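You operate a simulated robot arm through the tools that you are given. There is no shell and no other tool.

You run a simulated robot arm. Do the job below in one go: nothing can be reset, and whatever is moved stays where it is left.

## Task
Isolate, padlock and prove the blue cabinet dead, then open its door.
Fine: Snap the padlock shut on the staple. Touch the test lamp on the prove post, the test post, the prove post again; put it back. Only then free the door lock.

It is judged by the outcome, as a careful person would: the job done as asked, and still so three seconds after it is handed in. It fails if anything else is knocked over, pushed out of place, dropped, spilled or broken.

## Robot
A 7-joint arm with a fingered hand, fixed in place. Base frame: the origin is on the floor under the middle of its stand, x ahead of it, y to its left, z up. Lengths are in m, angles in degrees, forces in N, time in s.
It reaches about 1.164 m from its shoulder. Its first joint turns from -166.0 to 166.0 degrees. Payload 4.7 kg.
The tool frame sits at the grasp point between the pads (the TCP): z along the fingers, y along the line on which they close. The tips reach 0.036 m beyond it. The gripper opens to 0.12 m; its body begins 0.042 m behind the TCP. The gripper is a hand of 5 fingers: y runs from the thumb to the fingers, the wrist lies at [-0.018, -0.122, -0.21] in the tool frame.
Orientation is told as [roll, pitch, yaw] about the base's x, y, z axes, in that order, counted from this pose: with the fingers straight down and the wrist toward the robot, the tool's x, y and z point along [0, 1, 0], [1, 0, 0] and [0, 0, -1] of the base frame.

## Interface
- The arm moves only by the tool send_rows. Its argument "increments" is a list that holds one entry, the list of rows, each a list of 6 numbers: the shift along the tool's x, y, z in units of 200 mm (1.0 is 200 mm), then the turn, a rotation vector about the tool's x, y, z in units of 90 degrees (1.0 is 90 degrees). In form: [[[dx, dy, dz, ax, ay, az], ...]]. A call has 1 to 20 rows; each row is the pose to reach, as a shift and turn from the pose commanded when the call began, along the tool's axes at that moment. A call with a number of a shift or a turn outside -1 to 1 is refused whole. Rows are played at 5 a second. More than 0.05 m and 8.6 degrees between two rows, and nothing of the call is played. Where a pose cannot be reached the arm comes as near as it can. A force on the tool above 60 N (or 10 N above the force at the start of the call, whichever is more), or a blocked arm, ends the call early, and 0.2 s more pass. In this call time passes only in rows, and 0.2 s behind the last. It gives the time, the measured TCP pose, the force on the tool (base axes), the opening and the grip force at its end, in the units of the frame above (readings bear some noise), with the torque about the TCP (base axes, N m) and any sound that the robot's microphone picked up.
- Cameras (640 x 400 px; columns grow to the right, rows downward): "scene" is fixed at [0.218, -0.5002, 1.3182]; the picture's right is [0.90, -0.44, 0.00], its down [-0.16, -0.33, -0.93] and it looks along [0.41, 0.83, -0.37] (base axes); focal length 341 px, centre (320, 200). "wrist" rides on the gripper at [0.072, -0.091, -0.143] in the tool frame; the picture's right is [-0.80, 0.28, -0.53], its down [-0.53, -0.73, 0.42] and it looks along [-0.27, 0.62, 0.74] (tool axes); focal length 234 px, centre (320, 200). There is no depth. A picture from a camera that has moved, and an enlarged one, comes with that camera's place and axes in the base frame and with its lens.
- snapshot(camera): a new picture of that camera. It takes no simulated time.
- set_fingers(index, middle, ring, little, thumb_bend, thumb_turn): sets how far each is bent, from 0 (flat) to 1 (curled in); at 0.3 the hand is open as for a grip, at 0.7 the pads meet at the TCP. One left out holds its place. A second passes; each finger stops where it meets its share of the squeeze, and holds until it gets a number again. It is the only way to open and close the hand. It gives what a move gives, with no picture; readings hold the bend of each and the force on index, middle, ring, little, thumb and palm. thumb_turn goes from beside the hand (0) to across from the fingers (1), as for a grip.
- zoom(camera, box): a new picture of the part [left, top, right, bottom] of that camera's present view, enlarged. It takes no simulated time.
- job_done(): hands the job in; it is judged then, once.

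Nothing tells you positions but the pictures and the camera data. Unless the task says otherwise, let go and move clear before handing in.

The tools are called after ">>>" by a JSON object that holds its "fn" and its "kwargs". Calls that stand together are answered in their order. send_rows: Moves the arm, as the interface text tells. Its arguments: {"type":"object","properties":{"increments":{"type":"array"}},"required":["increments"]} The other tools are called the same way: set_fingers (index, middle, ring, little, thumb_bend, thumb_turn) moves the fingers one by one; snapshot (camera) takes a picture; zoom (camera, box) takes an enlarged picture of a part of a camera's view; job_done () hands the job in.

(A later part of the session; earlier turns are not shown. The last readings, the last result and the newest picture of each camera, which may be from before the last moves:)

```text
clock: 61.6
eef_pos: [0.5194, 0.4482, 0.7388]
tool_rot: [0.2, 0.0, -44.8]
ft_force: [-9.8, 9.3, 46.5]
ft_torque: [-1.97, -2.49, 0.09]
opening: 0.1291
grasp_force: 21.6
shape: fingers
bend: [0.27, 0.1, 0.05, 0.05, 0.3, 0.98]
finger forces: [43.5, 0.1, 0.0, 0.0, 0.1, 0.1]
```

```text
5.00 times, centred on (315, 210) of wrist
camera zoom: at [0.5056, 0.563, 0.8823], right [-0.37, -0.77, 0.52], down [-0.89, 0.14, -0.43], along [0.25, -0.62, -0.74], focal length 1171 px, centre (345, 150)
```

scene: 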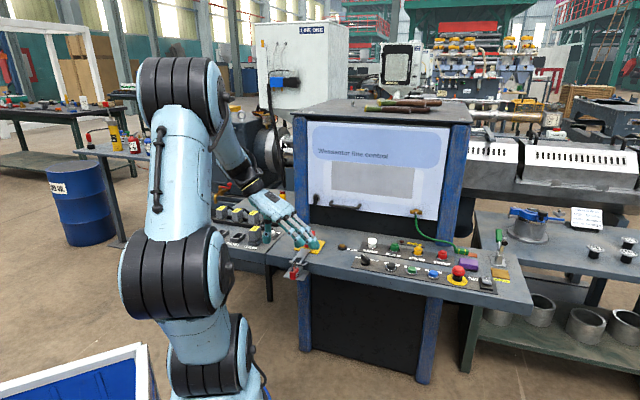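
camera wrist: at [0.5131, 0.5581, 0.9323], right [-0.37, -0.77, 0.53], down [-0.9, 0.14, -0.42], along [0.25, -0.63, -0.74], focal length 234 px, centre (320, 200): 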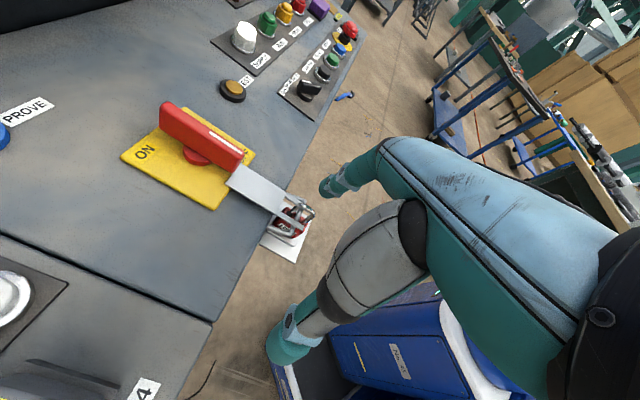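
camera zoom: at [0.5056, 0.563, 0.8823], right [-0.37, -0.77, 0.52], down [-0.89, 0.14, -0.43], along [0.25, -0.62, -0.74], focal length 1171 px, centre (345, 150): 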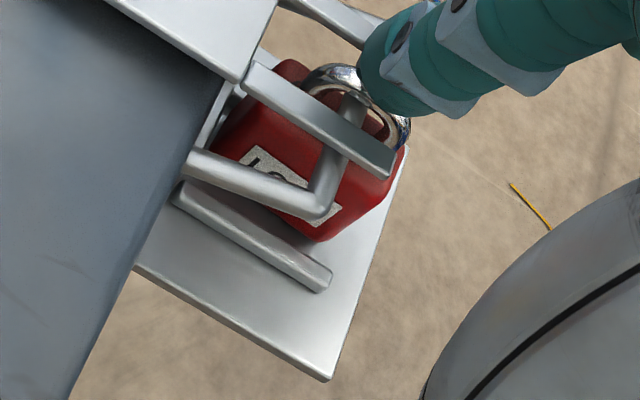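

That's 46 N and it's no longer moving, so it's either fully seated or blocked. I'll lift off and see whether the shackle stays down.

>>> {"fn": "send_rows", "kwargs": {"increments": [[[0, 0, -0.02, 0, 0, 0], [0, 0, -0.1, 0, 0, 0], [0, 0, -0.25, 0, 0, 0], [-0.1, 0, -0.35, 0, 0, 0], [-0.25, 0, -0.4, 0, 0, 0]]]}}

>>> {"fn": "zoom", "kwargs": {"camera": "wrist", "box": [200, 160, 340, 270]}}

>>> {"fn": "zoom", "kwargs": {"camera": "scene", "box": [285, 240, 325, 280]}}

```text
clock: 62.8
eef_pos: [0.4849, 0.4116, 0.8165]
tool_rot: [-0.2, 0.0, -44.9]
ft_force: [0.9, 0.9, -1.8]
ft_torque: [0.02, 0.01, -0.03]
opening: 0.1221
grasp_force: 0.1
shape: fingers
bend: [0.3, 0.1, 0.05, 0.05, 0.3, 0.98]
finger forces: [0.0, 0.1, 0.1, 0.0, 0.0, 0.0]
```

```text
3.64 times, centred on (270, 215) of wrist
camera zoom: at [0.4712, 0.5266, 0.9594], right [-0.37, -0.77, 0.53], down [-0.9, 0.14, -0.42], along [0.25, -0.63, -0.74], focal length 852 px, centre (502, 146)
```

zoom: 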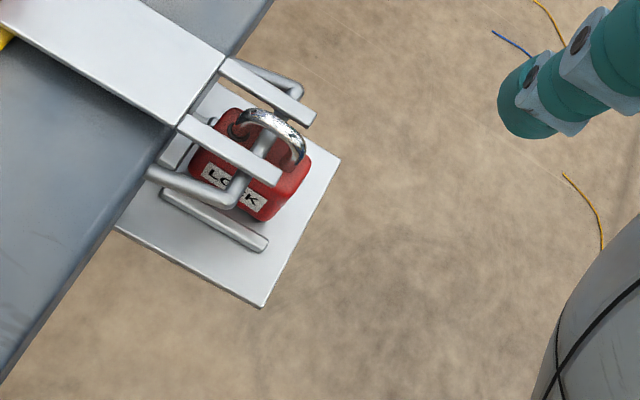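

```text
10.00 times, centred on (305, 260) of scene
camera zoom: at [0.218, -0.5002, 1.3182], right [0.9, -0.44, 0.0], down [-0.16, -0.33, -0.93], along [0.41, 0.83, -0.37], focal length 3413 px, centre (470, -400)
```

zoom: 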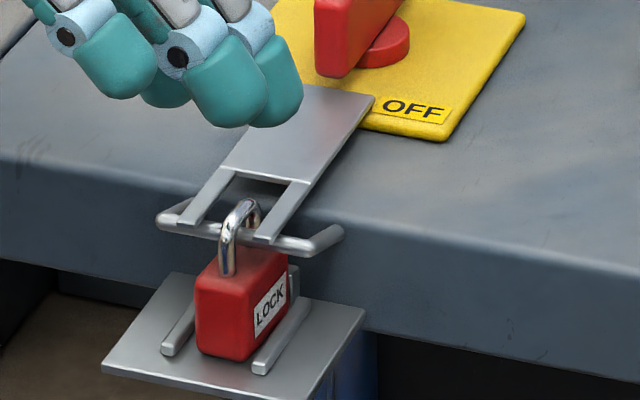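

>>> {"fn": "zoom", "kwargs": {"camera": "wrist", "box": [235, 180, 285, 230]}}

>>> {"fn": "zoom", "kwargs": {"camera": "scene", "box": [290, 250, 315, 280]}}

>>> {"fn": "snapshot", "kwargs": {"camera": "scene"}}

```text
8.00 times, centred on (260, 205) of wrist
camera zoom: at [0.4712, 0.5266, 0.9594], right [-0.37, -0.77, 0.53], down [-0.9, 0.14, -0.42], along [0.25, -0.63, -0.74], focal length 1873 px, centre (800, 160)
```

zoom: 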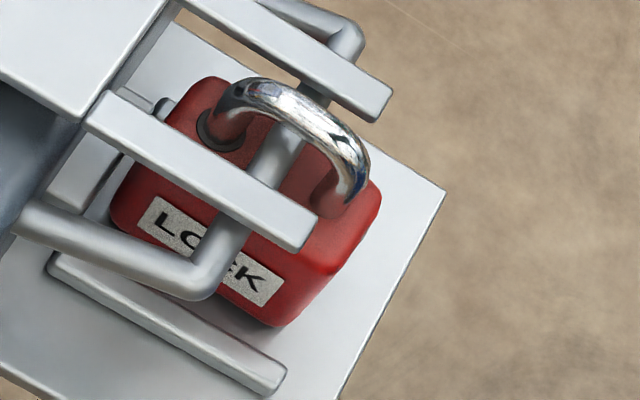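

```text
13.33 times, centred on (302, 265) of scene
camera zoom: at [0.218, -0.5002, 1.3182], right [0.9, -0.44, 0.0], down [-0.16, -0.33, -0.93], along [0.41, 0.83, -0.37], focal length 4550 px, centre (553, -667)
```

zoom: 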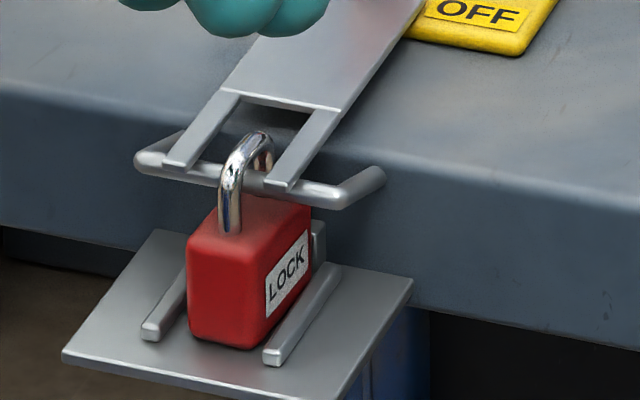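

```text
taken
```

scene: 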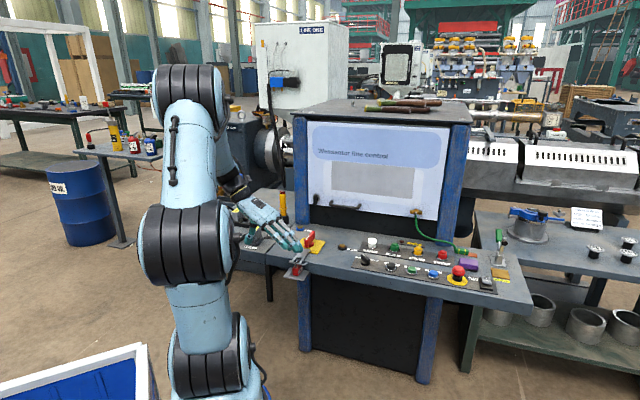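

The free leg has gone down into its hole around the bar and it stays shut, so the padlock is closed on the staple. Next is the test lamp, standing in its cup near e≈−0.055, n≈0.972. I'll rise, set a moderate opening, and turn to yaw −60 to keep clear of the blue post.

>>> {"fn": "set_fingers", "kwargs": {"index": 0.48, "middle": 0.48, "ring": 0.48, "little": 0.48, "thumb_bend": 0.48}}

>>> {"fn": "send_rows", "kwargs": {"increments": [[[0, 0, -0.2, 0, 0, 0], [0, 0, -0.4, 0, 0, 0], [0, 0, -0.6, 0, 0, 0], [0, 0, -0.8, 0, 0, 0.08], [0, 0, -0.8, 0, 0, 0.1667], [0.2, -0.1, -0.8, 0, 0, 0.1667], [0.4, -0.2, -0.8, 0, 0, 0.1667], [0.6, -0.3, -0.8, 0, 0, 0.1667], [0.8, -0.4, -0.8, 0, 0, 0.1667], [1.0, -0.5, -0.8, 0, 0, 0.1667]]]}}

>>> {"fn": "snapshot", "kwargs": {"camera": "wrist"}}

>>> {"fn": "snapshot", "kwargs": {"camera": "scene"}}

```text
clock: 63.8
eef_pos: [0.4852, 0.411, 0.8176]
tool_rot: [-0.1, 0.0, -45.0]
ft_force: [0.2, -0.1, 0.3]
ft_torque: [0.02, 0.01, 0.0]
opening: 0.0697
grasp_force: 0.1
shape: fingers
bend: [0.48, 0.48, 0.48, 0.48, 0.48, 0.98]
finger forces: [0.0, 0.1, 0.0, 0.0, 0.1, 0.1]
```

```text
clock: 66.0
eef_pos: [0.5553, 0.6242, 0.9785]
tool_rot: [0.0, 0.2, -59.9]
ft_force: [-0.5, -0.6, 2.1]
ft_torque: [0.03, 0.04, 0.0]
opening: 0.0696
grasp_force: 0.0
shape: fingers
bend: [0.48, 0.48, 0.48, 0.48, 0.48, 0.98]
finger forces: [0.0, 0.0, 0.0, 0.0, 0.1, 0.0]
```

```text
taken
camera wrist: at [0.573, 0.7394, 1.1212], right [-0.56, -0.64, 0.53], down [-0.83, 0.37, -0.42], along [0.08, -0.67, -0.74], focal length 234 px, centre (320, 200)
```

wrist: 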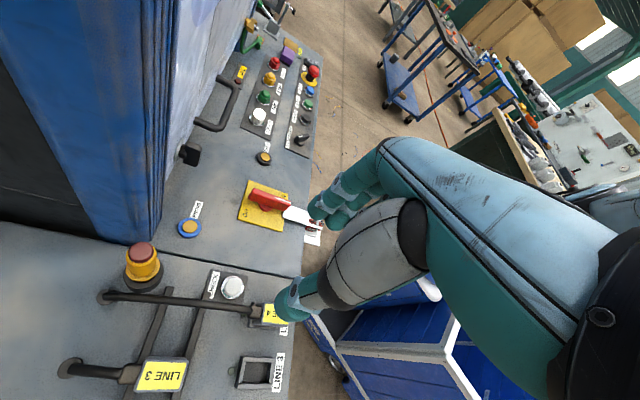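

```text
taken
```

scene: 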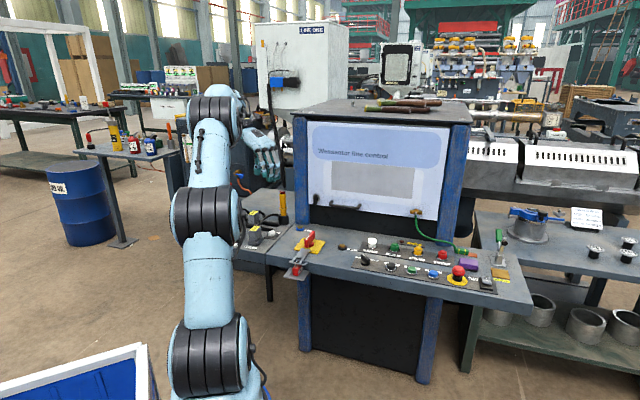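

The pose is reachable and I can see the lamp, cup, posts and door lock from above. I'll zoom in to measure them.

>>> {"fn": "zoom", "kwargs": {"camera": "wrist", "box": [90, 170, 290, 310]}}

>>> {"fn": "zoom", "kwargs": {"camera": "wrist", "box": [130, 60, 330, 200]}}

>>> {"fn": "zoom", "kwargs": {"camera": "scene", "box": [250, 170, 330, 250]}}

```text
2.86 times, centred on (190, 240) of wrist
camera zoom: at [0.573, 0.7394, 1.1212], right [-0.56, -0.64, 0.53], down [-0.83, 0.37, -0.42], along [0.08, -0.67, -0.74], focal length 669 px, centre (691, 86)
```

zoom: 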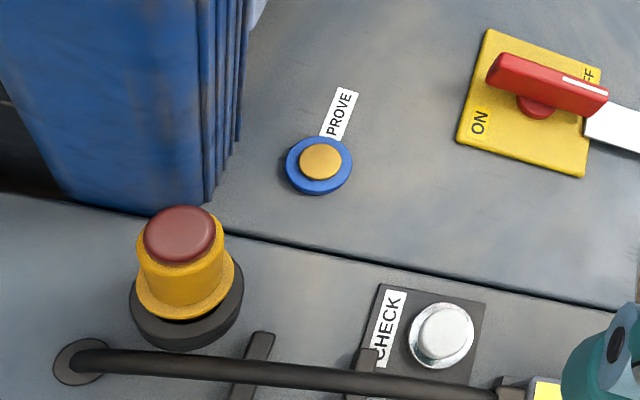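

```text
2.86 times, centred on (230, 130) of wrist
camera zoom: at [0.573, 0.7394, 1.1212], right [-0.56, -0.64, 0.53], down [-0.83, 0.37, -0.42], along [0.08, -0.67, -0.74], focal length 669 px, centre (577, 400)
```

zoom: 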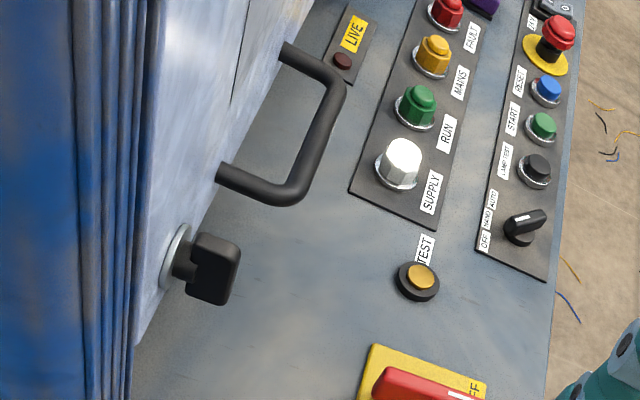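

```text
5.00 times, centred on (290, 210) of scene
camera zoom: at [0.218, -0.5002, 1.3182], right [0.9, -0.44, 0.0], down [-0.16, -0.33, -0.93], along [0.41, 0.83, -0.37], focal length 1706 px, centre (470, 150)
```

zoom: 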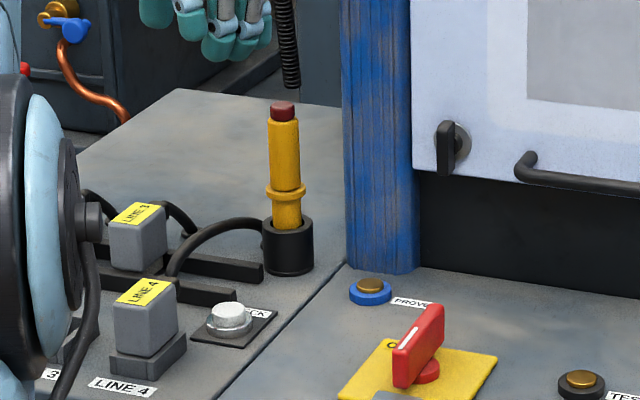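

The lamp axis is at (0.646, 0.718) with its top at z≈0.842, and the PROVE post is at (0.685, 0.637). I'll move over the lamp at yaw −70 for clearance from the blue post.

>>> {"fn": "send_rows", "kwargs": {"increments": [[[0.15, -0.045, 0.06, 0, 0, 0.03], [0.3, -0.09, 0.12, 0, 0, 0.06], [0.45, -0.135, 0.18, 0, 0, 0.09], [0.609, -0.182, 0.2425, 0, 0, 0.111], [0.609, -0.182, 0.2425, 0, 0, 0.111]]]}}

>>> {"fn": "snapshot", "kwargs": {"camera": "wrist"}}

>>> {"fn": "zoom", "kwargs": {"camera": "scene", "box": [230, 130, 350, 240]}}

```text
clock: 67.2
eef_pos: [0.6177, 0.6785, 0.9235]
tool_rot: [0.0, 0.1, -69.9]
ft_force: [-0.9, 0.7, -0.2]
ft_torque: [-0.02, -0.01, 0.0]
opening: 0.0695
grasp_force: 0.1
shape: fingers
bend: [0.48, 0.48, 0.48, 0.48, 0.48, 0.98]
finger forces: [0.0, 0.0, 0.0, 0.0, 0.0, 0.0]
out of reach, approached as far as the arm can: row 3, 4, 5
```

```text
taken
camera wrist: at [0.6553, 0.7886, 1.066], right [-0.66, -0.54, 0.53], down [-0.75, 0.51, -0.42], along [-0.04, -0.68, -0.74], focal length 234 px, centre (320, 200)
```

wrist: 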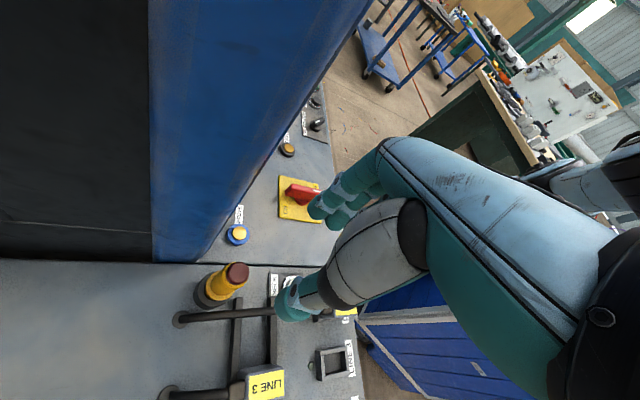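

```text
3.64 times, centred on (290, 185) of scene
camera zoom: at [0.218, -0.5002, 1.3182], right [0.9, -0.44, 0.0], down [-0.16, -0.33, -0.93], along [0.41, 0.83, -0.37], focal length 1241 px, centre (429, 254)
```

zoom: 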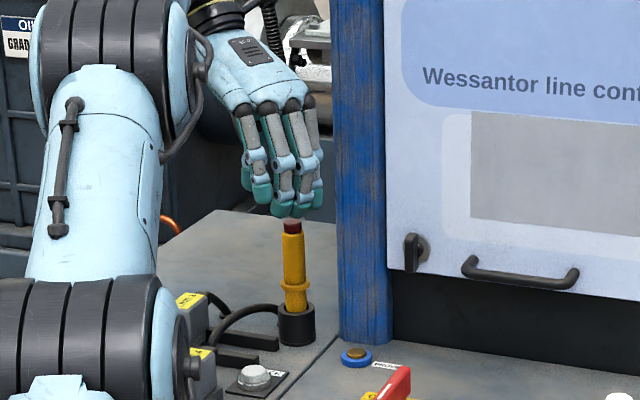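

Yaw −70 is just out of reach here. I'll retreat, turn to yaw 70 so the wrist is nearer the robot and the fingers stay clear of the blue post, and pick up the lamp that way.

>>> {"fn": "send_rows", "kwargs": {"increments": [[[-0.2, 0.09, 0, 0, 0, 0], [-0.4, 0.18, 0, 0, 0, 0], [-0.6, 0.27, 0, 0, 0, 0], [-0.8, 0.36, 0, 0, 0, 0], [-0.95, 0.43, 0, 0, 0, 0], [-0.95, 0.43, 0, 0, 0, -0.0909], [-0.95, 0.43, 0, 0, 0, -0.1818], [-0.95, 0.43, 0, 0, 0, -0.2727], [-0.95, 0.43, 0, 0, 0, -0.3636], [-0.95, 0.43, 0, 0, 0, -0.4545], [-0.95, 0.43, 0, 0, 0, -0.5454], [-0.95, 0.43, 0, 0, 0, -0.6363], [-0.95, 0.43, 0, 0, 0, -0.7272], [-0.95, 0.43, 0, 0, 0, -0.8181], [-0.95, 0.43, 0, 0, 0, -0.909], [-0.95, 0.43, 0, 0, 0, -1.0]]]}}

>>> {"fn": "send_rows", "kwargs": {"increments": [[[0, 0, 0, 0, 0, -0.09], [0, 0, 0, 0, 0, -0.18], [0, 0, 0, 0, 0, -0.27], [0, 0, 0, 0, 0, -0.36], [0, 0, 0, 0, 0, -0.45], [0, 0, 0, 0, 0, -0.54], [0, 0, 0, 0, 0, -0.556]]]}}

>>> {"fn": "snapshot", "kwargs": {"camera": "wrist"}}

>>> {"fn": "snapshot", "kwargs": {"camera": "scene"}}

```text
clock: 70.6
eef_pos: [0.4701, 0.5334, 0.9235]
tool_rot: [-0.1, 0.1, 20.2]
ft_force: [0.6, 0.0, 0.1]
ft_torque: [-0.01, -0.03, 0.02]
opening: 0.0692
grasp_force: 0.1
shape: fingers
bend: [0.48, 0.48, 0.48, 0.48, 0.48, 0.98]
finger forces: [0.1, 0.0, 0.0, 0.0, 0.0, 0.0]
```

```text
clock: 72.2
eef_pos: [0.4692, 0.5321, 0.9236]
tool_rot: [0.1, 0.1, 70.1]
ft_force: [-0.2, -0.1, -0.3]
ft_torque: [-0.02, 0.01, -0.01]
opening: 0.0695
grasp_force: 0.1
shape: fingers
bend: [0.48, 0.48, 0.48, 0.48, 0.48, 0.98]
finger forces: [0.0, 0.1, 0.1, 0.1, 0.0, 0.0]
```

```text
taken
camera wrist: at [0.3695, 0.4709, 1.0667], right [0.85, -0.01, 0.52], down [0.25, -0.87, -0.42], along [0.46, 0.49, -0.74], focal length 234 px, centre (320, 200)
```

wrist: 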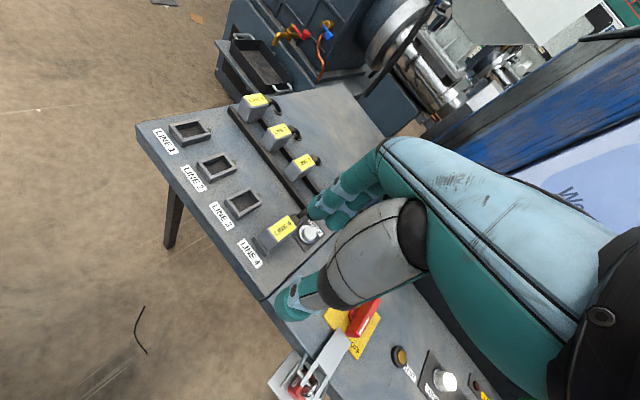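

```text
taken
```

scene: 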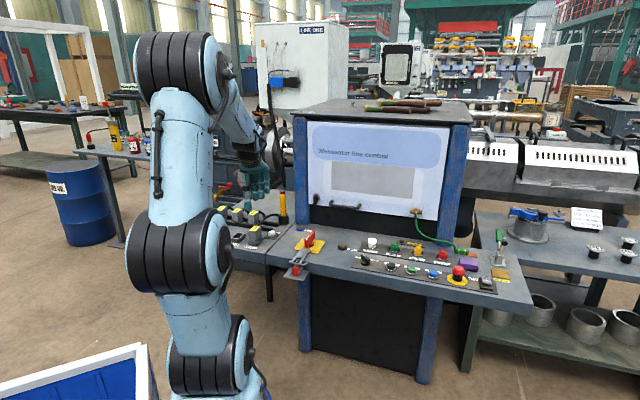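

>>> {"fn": "send_rows", "kwargs": {"increments": [[[-0.0743, 0.1633, 0, 0, 0, 0], [-0.1486, 0.3267, 0, 0, 0, 0], [-0.2229, 0.49, 0, 0, 0, 0], [-0.2972, 0.6533, 0, 0, 0, 0], [-0.3715, 0.8167, 0, 0, 0, 0], [-0.4458, 0.98, 0, 0, 0, 0], [-0.4458, 0.98, 0, 0, 0, 0]]]}}

>>> {"fn": "snapshot", "kwargs": {"camera": "wrist"}}

>>> {"fn": "zoom", "kwargs": {"camera": "scene", "box": [230, 130, 350, 240]}}

```text
clock: 73.8
eef_pos: [0.6188, 0.6847, 0.924]
tool_rot: [0.0, 0.0, 70.2]
ft_force: [-18.7, -16.6, 6.7]
ft_torque: [0.6, -0.99, -0.78]
opening: 0.0695
grasp_force: 12.2
shape: fingers
bend: [0.48, 0.48, 0.48, 0.48, 0.48, 0.98]
finger forces: [0.1, 0.0, 0.1, 24.5, 0.0, 0.0]
```

```text
taken
camera wrist: at [0.519, 0.6242, 1.0677], right [0.85, -0.01, 0.52], down [0.25, -0.87, -0.42], along [0.46, 0.49, -0.74], focal length 234 px, centre (320, 200)
```

wrist: 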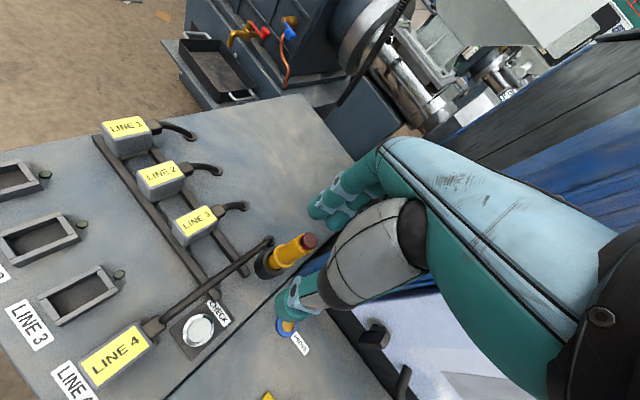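

```text
3.64 times, centred on (290, 185) of scene
camera zoom: at [0.218, -0.5002, 1.3182], right [0.9, -0.44, 0.0], down [-0.16, -0.33, -0.93], along [0.41, 0.83, -0.37], focal length 1241 px, centre (429, 254)
```

zoom: 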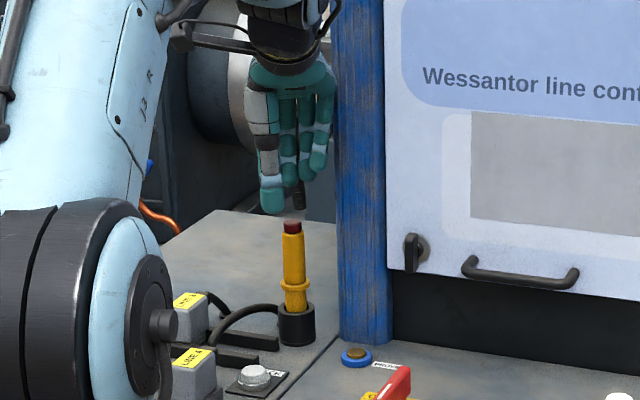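

The little finger touched the blue post, so I'm backing off straight away. I'll approach at yaw −45 with the hand leaned back about 30° toward the robot instead, which keeps everything clear of the post.

>>> {"fn": "send_rows", "kwargs": {"increments": [[[0.08, -0.17, 0, 0, 0, 0], [0.16, -0.34, 0, 0, 0, 0], [0.24, -0.51, 0, 0, 0, 0], [0.317, -0.68, 0, 0, 0, 0], [0.35, -0.75, 0, 0, 0, 0.0909], [0.35, -0.75, 0, 0, 0, 0.1818], [0.35, -0.75, 0, 0, 0, 0.2727], [0.35, -0.75, 0, 0, 0, 0.3636], [0.35, -0.75, 0, 0, 0, 0.4545], [0.35, -0.75, 0, 0, 0, 0.5454], [0.35, -0.75, 0, 0, 0, 0.6363], [0.35, -0.75, 0, 0, 0, 0.7272], [0.35, -0.75, 0, 0, 0, 0.8181], [0.35, -0.75, 0, 0, 0, 0.909], [0.35, -0.75, 0, 0, 0, 1.0]]]}}

>>> {"fn": "send_rows", "kwargs": {"increments": [[[0, 0, 0, 0, 0, 0.09], [0, 0, 0, 0, 0, 0.18], [0, 0, 0, 0, 0, 0.278]]]}}

>>> {"fn": "send_rows", "kwargs": {"increments": [[[0, 0, 0, 0, 0.085, 0], [0, 0, 0, 0, 0.17, 0], [0, 0, 0, 0, 0.255, 0], [0, 0, 0, 0, 0.333, 0]]]}}

>>> {"fn": "snapshot", "kwargs": {"camera": "wrist"}}

>>> {"fn": "snapshot", "kwargs": {"camera": "scene"}}

```text
clock: 77.0
eef_pos: [0.5034, 0.57, 0.923]
tool_rot: [0.0, 0.0, -19.9]
ft_force: [-0.5, 0.8, 0.3]
ft_torque: [0.01, -0.01, -0.01]
opening: 0.0693
grasp_force: 0.1
shape: fingers
bend: [0.48, 0.48, 0.48, 0.48, 0.48, 0.98]
finger forces: [0.0, 0.0, 0.0, 0.0, 0.0, 0.1]
```

```text
refused: row 3 steps farther than a row can; nothing moved
```

```text
clock: 78.0
eef_pos: [0.5015, 0.5694, 0.9238]
tool_rot: [29.9, 0.2, -19.8]
ft_force: [-0.2, 0.0, -0.6]
ft_torque: [0.0, -0.03, 0.02]
opening: 0.0695
grasp_force: 0.0
shape: fingers
bend: [0.48, 0.48, 0.48, 0.48, 0.48, 0.98]
finger forces: [0.1, 0.0, 0.1, 0.0, 0.0, 0.0]
```

```text
taken
camera wrist: at [0.4135, 0.5917, 1.0836], right [-0.06, -1.0, 0.05], down [-0.77, 0.01, -0.63], along [0.63, -0.08, -0.77], focal length 234 px, centre (320, 200)
```

wrist: 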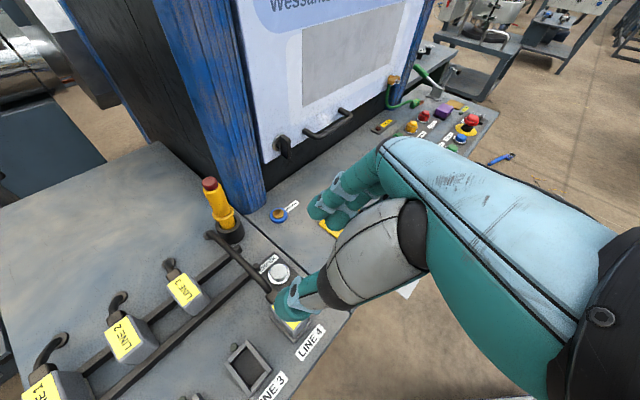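

```text
taken
```

scene: 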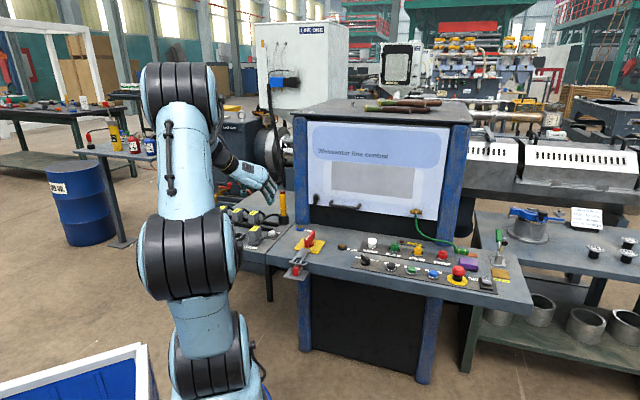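

One call was refused for a step slightly too big, so I'm at yaw −20 with the 30° lean, still well clear. I'll finish turning to yaw −45 about the vertical.

>>> {"fn": "send_rows", "kwargs": {"increments": [[[0, 0, 0, -0.0347, 0, 0.0602], [0, 0, 0, -0.0694, 0, 0.1203], [0, 0, 0, -0.1042, 0, 0.1805], [0, 0, 0, -0.1389, 0, 0.2406]]]}}

>>> {"fn": "snapshot", "kwargs": {"camera": "wrist"}}

```text
clock: 79.0
eef_pos: [0.5027, 0.5697, 0.9234]
tool_rot: [29.9, 0.0, -45.0]
ft_force: [0.0, 0.0, 0.2]
ft_torque: [0.01, 0.01, 0.0]
opening: 0.0692
grasp_force: 0.1
shape: fingers
bend: [0.48, 0.48, 0.48, 0.48, 0.48, 0.98]
finger forces: [0.0, 0.1, 0.0, 0.1, 0.0, 0.0]
```

```text
taken
camera wrist: at [0.4314, 0.6272, 1.0837], right [-0.48, -0.88, 0.06], down [-0.69, 0.34, -0.63], along [0.54, -0.34, -0.77], focal length 234 px, centre (320, 200)
```

wrist: 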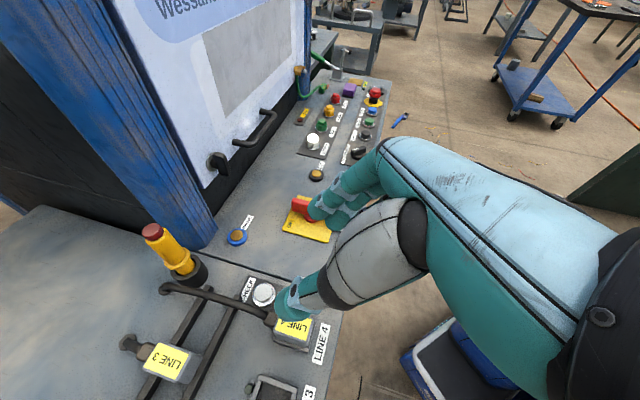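

The view is good. To keep the fingertips from reaching past the post face I'll reduce the lean to 15° and narrow the opening to about 50 mm before moving over the lamp.

>>> {"fn": "send_rows", "kwargs": {"increments": [[[0, 0, 0, 0, -0.0833, 0], [0, 0, 0, 0, -0.1667, 0]]]}}

>>> {"fn": "set_fingers", "kwargs": {"index": 0.545, "middle": 0.545, "ring": 0.545, "little": 0.545, "thumb_bend": 0.545}}

>>> {"fn": "send_rows", "kwargs": {"increments": [[[0.16, -0.007, 0.033, 0, 0, 0], [0.32, -0.014, 0.066, 0, 0, 0], [0.48, -0.021, 0.1, 0, 0, 0], [0.64, -0.029, 0.133, 0, 0, 0], [0.7, -0.031, 0.145, 0, 0, 0]]]}}

>>> {"fn": "snapshot", "kwargs": {"camera": "wrist"}}

>>> {"fn": "zoom", "kwargs": {"camera": "scene", "box": [230, 130, 350, 240]}}

```text
clock: 79.6
eef_pos: [0.5026, 0.5696, 0.9237]
tool_rot: [14.8, 0.1, -44.9]
ft_force: [-0.8, 0.2, -0.4]
ft_torque: [-0.01, 0.0, -0.07]
opening: 0.0694
grasp_force: 0.1
shape: fingers
bend: [0.48, 0.48, 0.48, 0.48, 0.48, 0.98]
finger forces: [0.0, 0.0, 0.0, 0.0, 0.0, 0.0]
```

```text
clock: 80.6
eef_pos: [0.5037, 0.569, 0.9237]
tool_rot: [14.9, 0.0, -44.9]
ft_force: [0.2, -0.2, -0.8]
ft_torque: [-0.01, 0.0, 0.0]
opening: 0.0518
grasp_force: 0.0
shape: fingers
bend: [0.54, 0.54, 0.54, 0.54, 0.54, 0.98]
finger forces: [0.1, 0.1, 0.0, 0.1, 0.0, 0.1]
```

```text
clock: 81.8
eef_pos: [0.5996, 0.6751, 0.9303]
tool_rot: [14.9, 0.1, -44.9]
ft_force: [0.2, 0.3, 0.3]
ft_torque: [0.01, 0.01, 0.0]
opening: 0.0515
grasp_force: 0.0
shape: fingers
bend: [0.54, 0.54, 0.54, 0.54, 0.54, 0.98]
finger forces: [0.1, 0.0, 0.0, 0.1, 0.1, 0.1]
```

```text
taken
camera wrist: at [0.5574, 0.7628, 1.0876], right [-0.45, -0.84, 0.3], down [-0.81, 0.23, -0.55], along [0.39, -0.49, -0.78], focal length 234 px, centre (320, 200)
```

wrist: 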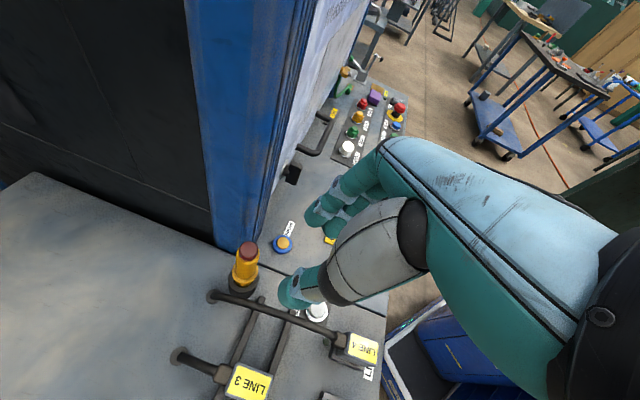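

```text
3.64 times, centred on (290, 185) of scene
camera zoom: at [0.218, -0.5002, 1.3182], right [0.9, -0.44, 0.0], down [-0.16, -0.33, -0.93], along [0.41, 0.83, -0.37], focal length 1241 px, centre (429, 254)
```

zoom: 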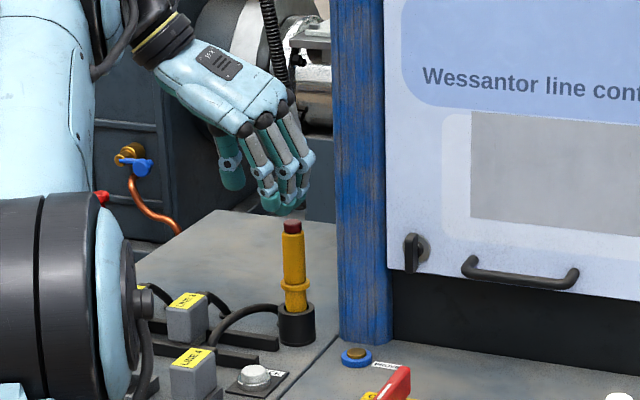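

>>> {"fn": "zoom", "kwargs": {"camera": "wrist", "box": [200, 220, 320, 320]}}

```text
4.00 times, centred on (260, 270) of wrist
camera zoom: at [0.5574, 0.7628, 1.0876], right [-0.45, -0.84, 0.3], down [-0.81, 0.23, -0.55], along [0.39, -0.49, -0.78], focal length 937 px, centre (560, -80)
```

zoom: 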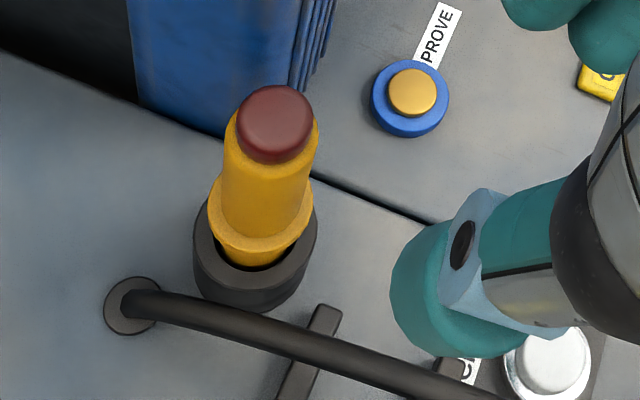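

The lamp position is confirmed at e≈−0.051, n≈0.965. I'll move over it, offset slightly left, and go down to just above the lamp's top.

>>> {"fn": "send_rows", "kwargs": {"increments": [[[0.13, -0.01, 0.035, 0, 0, 0], [0.2595, -0.0205, 0.0695, 0, 0, 0], [0.227, -0.0205, 0.19, 0, 0, 0], [0.2, -0.0205, 0.29, 0, 0, 0], [0.2, -0.0205, 0.29, 0, 0, 0]]]}}

>>> {"fn": "snapshot", "kwargs": {"camera": "wrist"}}

>>> {"fn": "zoom", "kwargs": {"camera": "scene", "box": [240, 140, 340, 230]}}

```text
clock: 83.0
eef_pos: [0.6328, 0.7152, 0.8851]
tool_rot: [14.9, 0.0, -44.9]
ft_force: [0.5, -0.4, -0.4]
ft_torque: [0.03, 0.03, -0.05]
opening: 0.0516
grasp_force: 0.1
shape: fingers
bend: [0.54, 0.54, 0.54, 0.54, 0.54, 0.98]
finger forces: [0.0, 0.1, 0.0, 0.1, 0.1, 0.1]
```

```text
taken
camera wrist: at [0.5916, 0.8035, 1.0425], right [-0.45, -0.84, 0.3], down [-0.81, 0.23, -0.55], along [0.39, -0.49, -0.78], focal length 234 px, centre (320, 200)
```

wrist: 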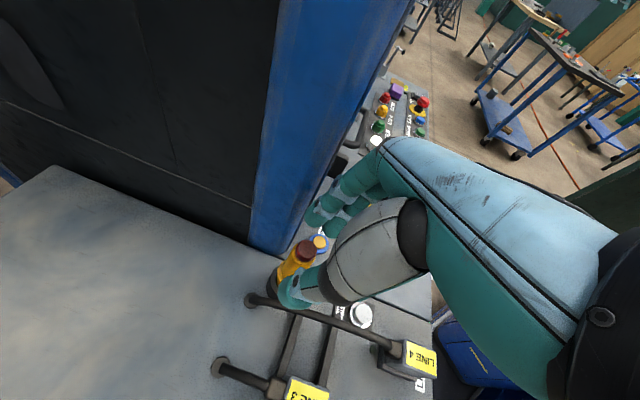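

```text
4.44 times, centred on (290, 185) of scene
camera zoom: at [0.218, -0.5002, 1.3182], right [0.9, -0.44, 0.0], down [-0.16, -0.33, -0.93], along [0.41, 0.83, -0.37], focal length 1517 px, centre (453, 267)
```

zoom: 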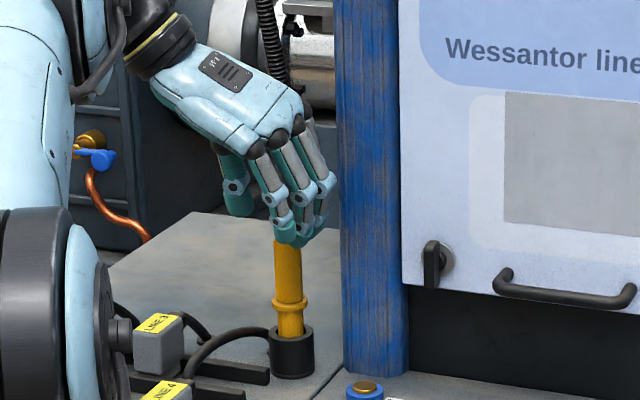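

>>> {"fn": "zoom", "kwargs": {"camera": "wrist", "box": [250, 180, 370, 320]}}

>>> {"fn": "zoom", "kwargs": {"camera": "scene", "box": [270, 160, 320, 210]}}

```text
2.86 times, centred on (310, 250) of wrist
camera zoom: at [0.5916, 0.8035, 1.0425], right [-0.45, -0.84, 0.3], down [-0.81, 0.23, -0.55], along [0.39, -0.49, -0.78], focal length 669 px, centre (349, 57)
```

zoom: 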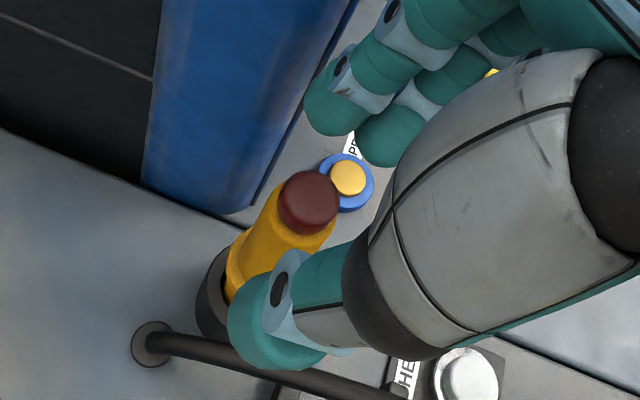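

```text
8.00 times, centred on (295, 185) of scene
camera zoom: at [0.218, -0.5002, 1.3182], right [0.9, -0.44, 0.0], down [-0.16, -0.33, -0.93], along [0.41, 0.83, -0.37], focal length 2730 px, centre (520, 320)
```

zoom: 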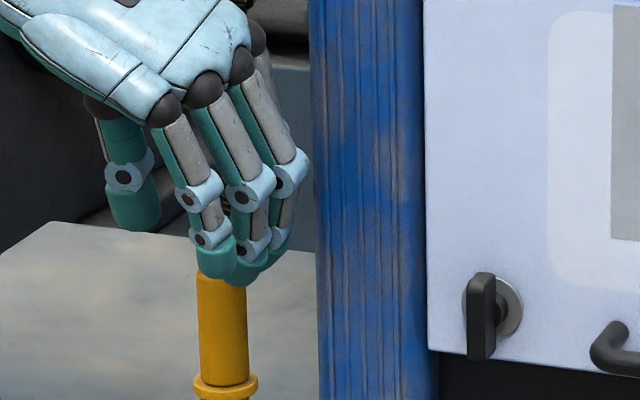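

The lamp top sits between index and thumb. I'll descend so the pads are alongside the yellow body above the collar.

>>> {"fn": "send_rows", "kwargs": {"increments": [[[-0.0227, 0, 0.0845, 0, 0, 0], [-0.0453, 0, 0.169, 0, 0, 0], [-0.068, 0, 0.2535, 0, 0, 0], [-0.0907, 0, 0.338, 0, 0, 0], [-0.0907, 0, 0.338, 0, 0, 0]]]}}

>>> {"fn": "zoom", "kwargs": {"camera": "wrist", "box": [250, 180, 370, 320]}}

>>> {"fn": "zoom", "kwargs": {"camera": "scene", "box": [265, 170, 325, 230]}}

```text
clock: 84.2
eef_pos: [0.6338, 0.7154, 0.8157]
tool_rot: [14.9, -0.1, -45.0]
ft_force: [-0.4, 0.5, -0.5]
ft_torque: [-0.02, -0.01, 0.03]
opening: 0.0516
grasp_force: 0.0
shape: fingers
bend: [0.54, 0.54, 0.54, 0.54, 0.54, 0.98]
finger forces: [0.1, 0.0, 0.0, 0.0, 0.1, 0.0]
```

```text
2.86 times, centred on (310, 250) of wrist
camera zoom: at [0.5915, 0.8036, 0.9723], right [-0.45, -0.84, 0.3], down [-0.81, 0.23, -0.55], along [0.39, -0.49, -0.78], focal length 669 px, centre (349, 57)
```

zoom: 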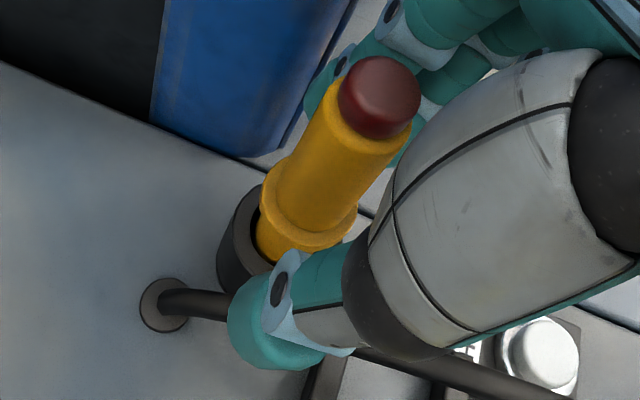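

```text
6.67 times, centred on (295, 200) of scene
camera zoom: at [0.218, -0.5002, 1.3182], right [0.9, -0.44, 0.0], down [-0.16, -0.33, -0.93], along [0.41, 0.83, -0.37], focal length 2275 px, centre (487, 200)
```

zoom: 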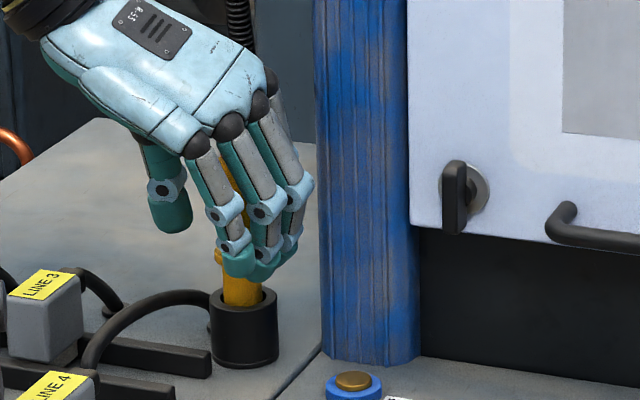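

The lamp is between the pads with no contact yet. I'll nudge 5 mm forward so it nests between index and middle opposite the thumb, then close.

>>> {"fn": "send_rows", "kwargs": {"increments": [[[0.012, 0, 0.003, 0, 0, 0], [0.0242, 0.005, 0.0065, 0, 0, 0], [0.0242, 0.005, 0.0065, 0, 0, 0]]]}}

>>> {"fn": "set_fingers", "kwargs": {"index": 0.63, "middle": 0.63, "thumb_bend": 0.7}}

>>> {"fn": "zoom", "kwargs": {"camera": "wrist", "box": [250, 180, 370, 320]}}

>>> {"fn": "zoom", "kwargs": {"camera": "scene", "box": [265, 170, 325, 230]}}

```text
clock: 85.0
eef_pos: [0.6371, 0.7185, 0.816]
tool_rot: [14.8, 0.0, -44.9]
ft_force: [0.7, 0.1, 0.6]
ft_torque: [-0.01, -0.03, 0.01]
opening: 0.0516
grasp_force: 0.1
shape: fingers
bend: [0.54, 0.54, 0.54, 0.54, 0.54, 0.98]
finger forces: [0.0, 0.0, 0.1, 0.0, 0.0, 0.1]
```

```text
clock: 86.0
eef_pos: [0.6392, 0.718, 0.8162]
tool_rot: [14.9, 0.0, -44.9]
ft_force: [0.0, 0.4, -0.9]
ft_torque: [-0.05, -0.02, 0.01]
opening: 0.0188
grasp_force: 1.8
shape: fingers
bend: [0.62, 0.62, 0.54, 0.54, 0.68, 0.97]
finger forces: [0.9, 0.9, 0.1, 0.1, 1.7, 0.0]
```

```text
2.86 times, centred on (310, 250) of wrist
camera zoom: at [0.5962, 0.8061, 0.9724], right [-0.45, -0.84, 0.3], down [-0.81, 0.23, -0.55], along [0.39, -0.49, -0.78], focal length 669 px, centre (349, 57)
```

zoom: 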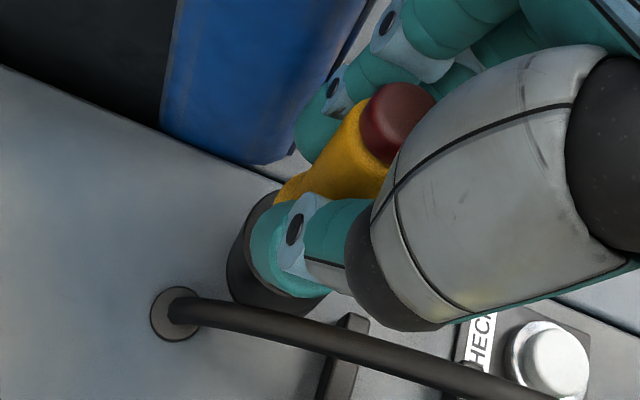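

```text
6.67 times, centred on (295, 200) of scene
camera zoom: at [0.218, -0.5002, 1.3182], right [0.9, -0.44, 0.0], down [-0.16, -0.33, -0.93], along [0.41, 0.83, -0.37], focal length 2275 px, centre (487, 200)
```

zoom: 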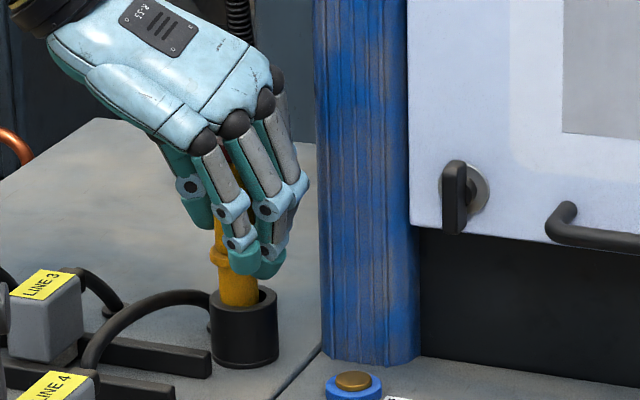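

Light three-point contact. I'll tighten the grip, then lift straight up out of the cup.

>>> {"fn": "set_fingers", "kwargs": {"index": 0.69, "middle": 0.69, "thumb_bend": 0.76}}

>>> {"fn": "send_rows", "kwargs": {"increments": [[[0.013, 0, -0.0483, 0, 0, 0], [0.026, 0, -0.0966, 0, 0, 0], [0.026, 0, -0.0966, 0, 0, 0]]]}}

>>> {"fn": "zoom", "kwargs": {"camera": "wrist", "box": [250, 180, 370, 320]}}

>>> {"fn": "zoom", "kwargs": {"camera": "scene", "box": [265, 170, 325, 230]}}

```text
clock: 87.0
eef_pos: [0.6377, 0.7177, 0.8147]
tool_rot: [14.9, 0.1, -45.0]
ft_force: [0.8, -1.1, -1.0]
ft_torque: [-0.14, -0.04, -0.03]
opening: 0.0133
grasp_force: 9.6
shape: fingers
bend: [0.64, 0.65, 0.54, 0.54, 0.71, 0.96]
finger forces: [3.4, 6.9, 0.0, 0.0, 8.4, 0.1]
```

```text
clock: 87.8
eef_pos: [0.6378, 0.7176, 0.8363]
tool_rot: [14.9, 0.0, -44.7]
ft_force: [-0.3, 0.4, -1.3]
ft_torque: [0.03, -0.01, -0.03]
opening: 0.0126
grasp_force: 9.5
shape: fingers
bend: [0.64, 0.65, 0.54, 0.54, 0.72, 0.96]
finger forces: [4.1, 5.3, 0.0, 0.0, 9.1, 0.0]
```

```text
2.86 times, centred on (310, 250) of wrist
camera zoom: at [0.5959, 0.8061, 0.9925], right [-0.44, -0.84, 0.3], down [-0.81, 0.23, -0.55], along [0.39, -0.49, -0.78], focal length 669 px, centre (349, 57)
```

zoom: 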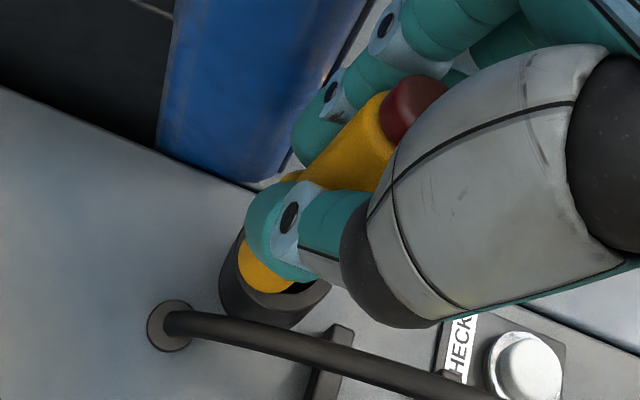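

```text
6.67 times, centred on (295, 200) of scene
camera zoom: at [0.218, -0.5002, 1.3182], right [0.9, -0.44, 0.0], down [-0.16, -0.33, -0.93], along [0.41, 0.83, -0.37], focal length 2275 px, centre (487, 200)
```

zoom: 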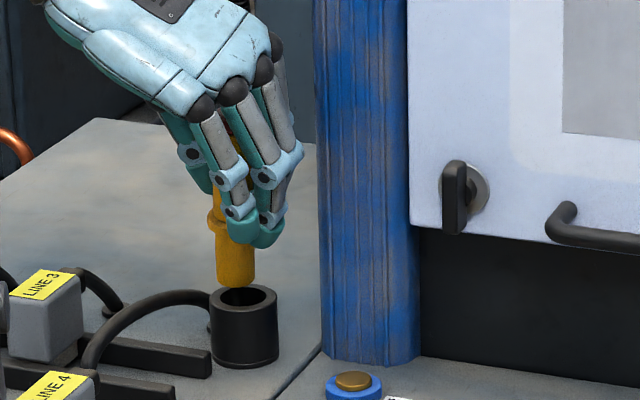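

The lamp lifts cleanly out of the cup. I'll raise it another 6 cm and look at how it hangs in the hand.

>>> {"fn": "send_rows", "kwargs": {"increments": [[[0.026, 0, -0.0966, 0, 0, 0], [0.052, 0, -0.193, 0, 0, 0], [0.0777, 0, -0.29, 0, 0, 0], [0.0777, 0, -0.29, 0, 0, 0]]]}}

>>> {"fn": "zoom", "kwargs": {"camera": "wrist", "box": [220, 180, 380, 320]}}

>>> {"fn": "zoom", "kwargs": {"camera": "scene", "box": [265, 160, 325, 220]}}

```text
clock: 88.8
eef_pos: [0.6393, 0.7186, 0.8953]
tool_rot: [14.7, 0.0, -44.8]
ft_force: [0.2, 0.3, -0.6]
ft_torque: [0.02, -0.01, -0.01]
opening: 0.0126
grasp_force: 8.7
shape: fingers
bend: [0.64, 0.65, 0.54, 0.54, 0.72, 0.96]
finger forces: [4.1, 5.5, 0.0, 0.1, 9.1, 0.0]
```

```text
2.86 times, centred on (300, 250) of wrist
camera zoom: at [0.5964, 0.8065, 1.0527], right [-0.45, -0.84, 0.3], down [-0.81, 0.23, -0.55], along [0.39, -0.49, -0.78], focal length 669 px, centre (377, 57)
```

zoom: 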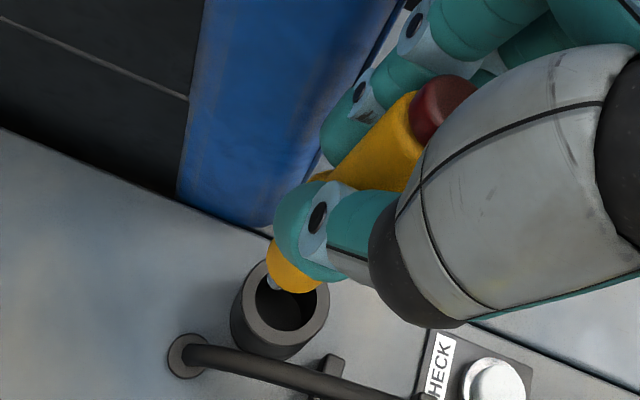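

```text
6.67 times, centred on (295, 190) of scene
camera zoom: at [0.218, -0.5002, 1.3182], right [0.9, -0.44, 0.0], down [-0.16, -0.33, -0.93], along [0.41, 0.83, -0.37], focal length 2275 px, centre (487, 267)
```

zoom: 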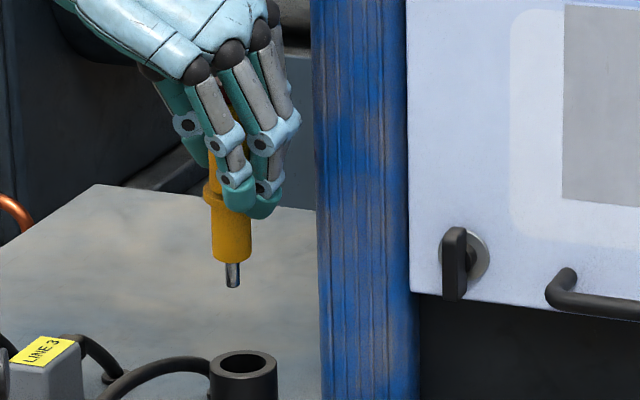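

A metal probe pin at the lamp's lower end is the contact, and its tip is about (−6, +17, −109) mm from the grasp point. I'll carry it over the PROVE post, stopping about 3 cm above.

>>> {"fn": "send_rows", "kwargs": {"increments": [[[-0.104, 0, -0.028, 0, 0, 0], [-0.2077, 0, -0.0557, 0, 0, 0], [-0.2077, 0.16, -0.0557, 0, 0, 0], [-0.2077, 0.32, -0.0557, 0, 0, 0], [-0.2077, 0.4865, -0.0557, 0, 0, 0], [-0.2336, 0.4865, 0.041, 0, 0, 0], [-0.2595, 0.4865, 0.1376, 0, 0, 0], [-0.2595, 0.4865, 0.1376, 0, 0, 0]]]}}

>>> {"fn": "zoom", "kwargs": {"camera": "wrist", "box": [220, 180, 380, 320]}}

>>> {"fn": "zoom", "kwargs": {"camera": "scene", "box": [275, 170, 335, 230]}}

```text
clock: 90.6
eef_pos: [0.6771, 0.6193, 0.8547]
tool_rot: [15.0, 0.0, -44.9]
ft_force: [-0.4, -0.2, -1.6]
ft_torque: [0.0, 0.01, 0.01]
opening: 0.0124
grasp_force: 9.3
shape: fingers
bend: [0.64, 0.66, 0.54, 0.54, 0.72, 0.96]
finger forces: [4.2, 5.5, 0.0, 0.0, 9.1, 0.0]
```

```text
2.86 times, centred on (300, 250) of wrist
camera zoom: at [0.635, 0.7073, 1.0127], right [-0.44, -0.84, 0.3], down [-0.81, 0.23, -0.55], along [0.39, -0.49, -0.78], focal length 669 px, centre (377, 57)
```

zoom: 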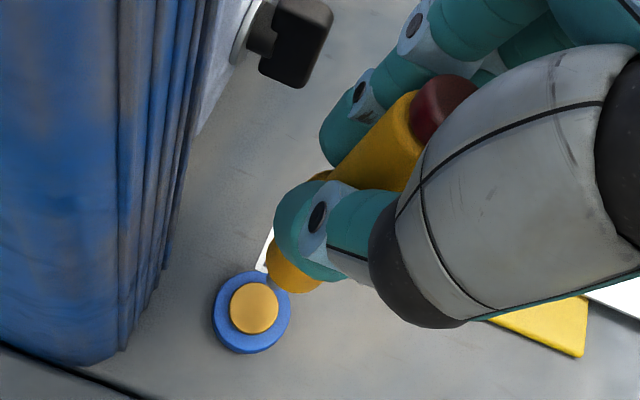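

```text
6.67 times, centred on (305, 200) of scene
camera zoom: at [0.218, -0.5002, 1.3182], right [0.9, -0.44, 0.0], down [-0.16, -0.33, -0.93], along [0.41, 0.83, -0.37], focal length 2275 px, centre (420, 200)
```

zoom: 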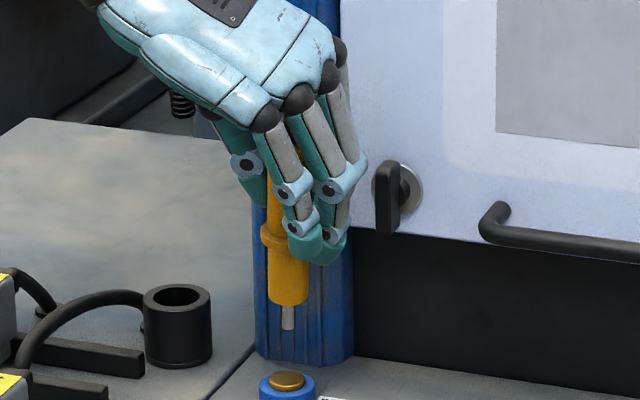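

>>> {"fn": "zoom", "kwargs": {"camera": "wrist", "box": [250, 235, 310, 295]}}

>>> {"fn": "zoom", "kwargs": {"camera": "scene", "box": [285, 205, 310, 235]}}

```text
6.67 times, centred on (280, 265) of wrist
camera zoom: at [0.635, 0.7073, 1.0127], right [-0.44, -0.84, 0.3], down [-0.81, 0.23, -0.55], along [0.39, -0.49, -0.78], focal length 1561 px, centre (587, -233)
```

zoom: 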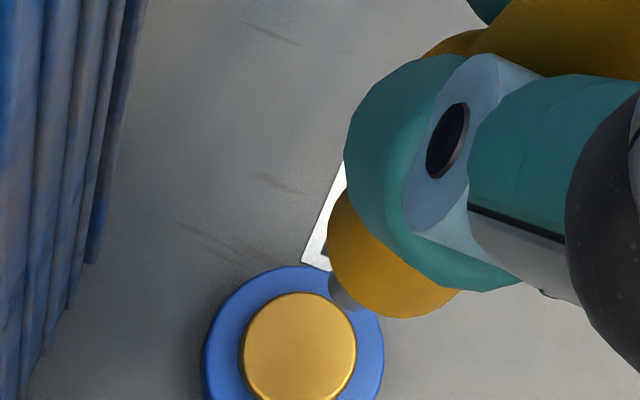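

```text
13.33 times, centred on (298, 220) of scene
camera zoom: at [0.218, -0.5002, 1.3182], right [0.9, -0.44, 0.0], down [-0.16, -0.33, -0.93], along [0.41, 0.83, -0.37], focal length 4550 px, centre (620, -67)
```

zoom: 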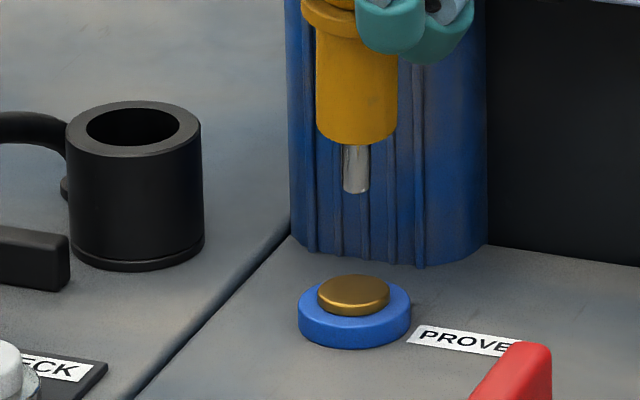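

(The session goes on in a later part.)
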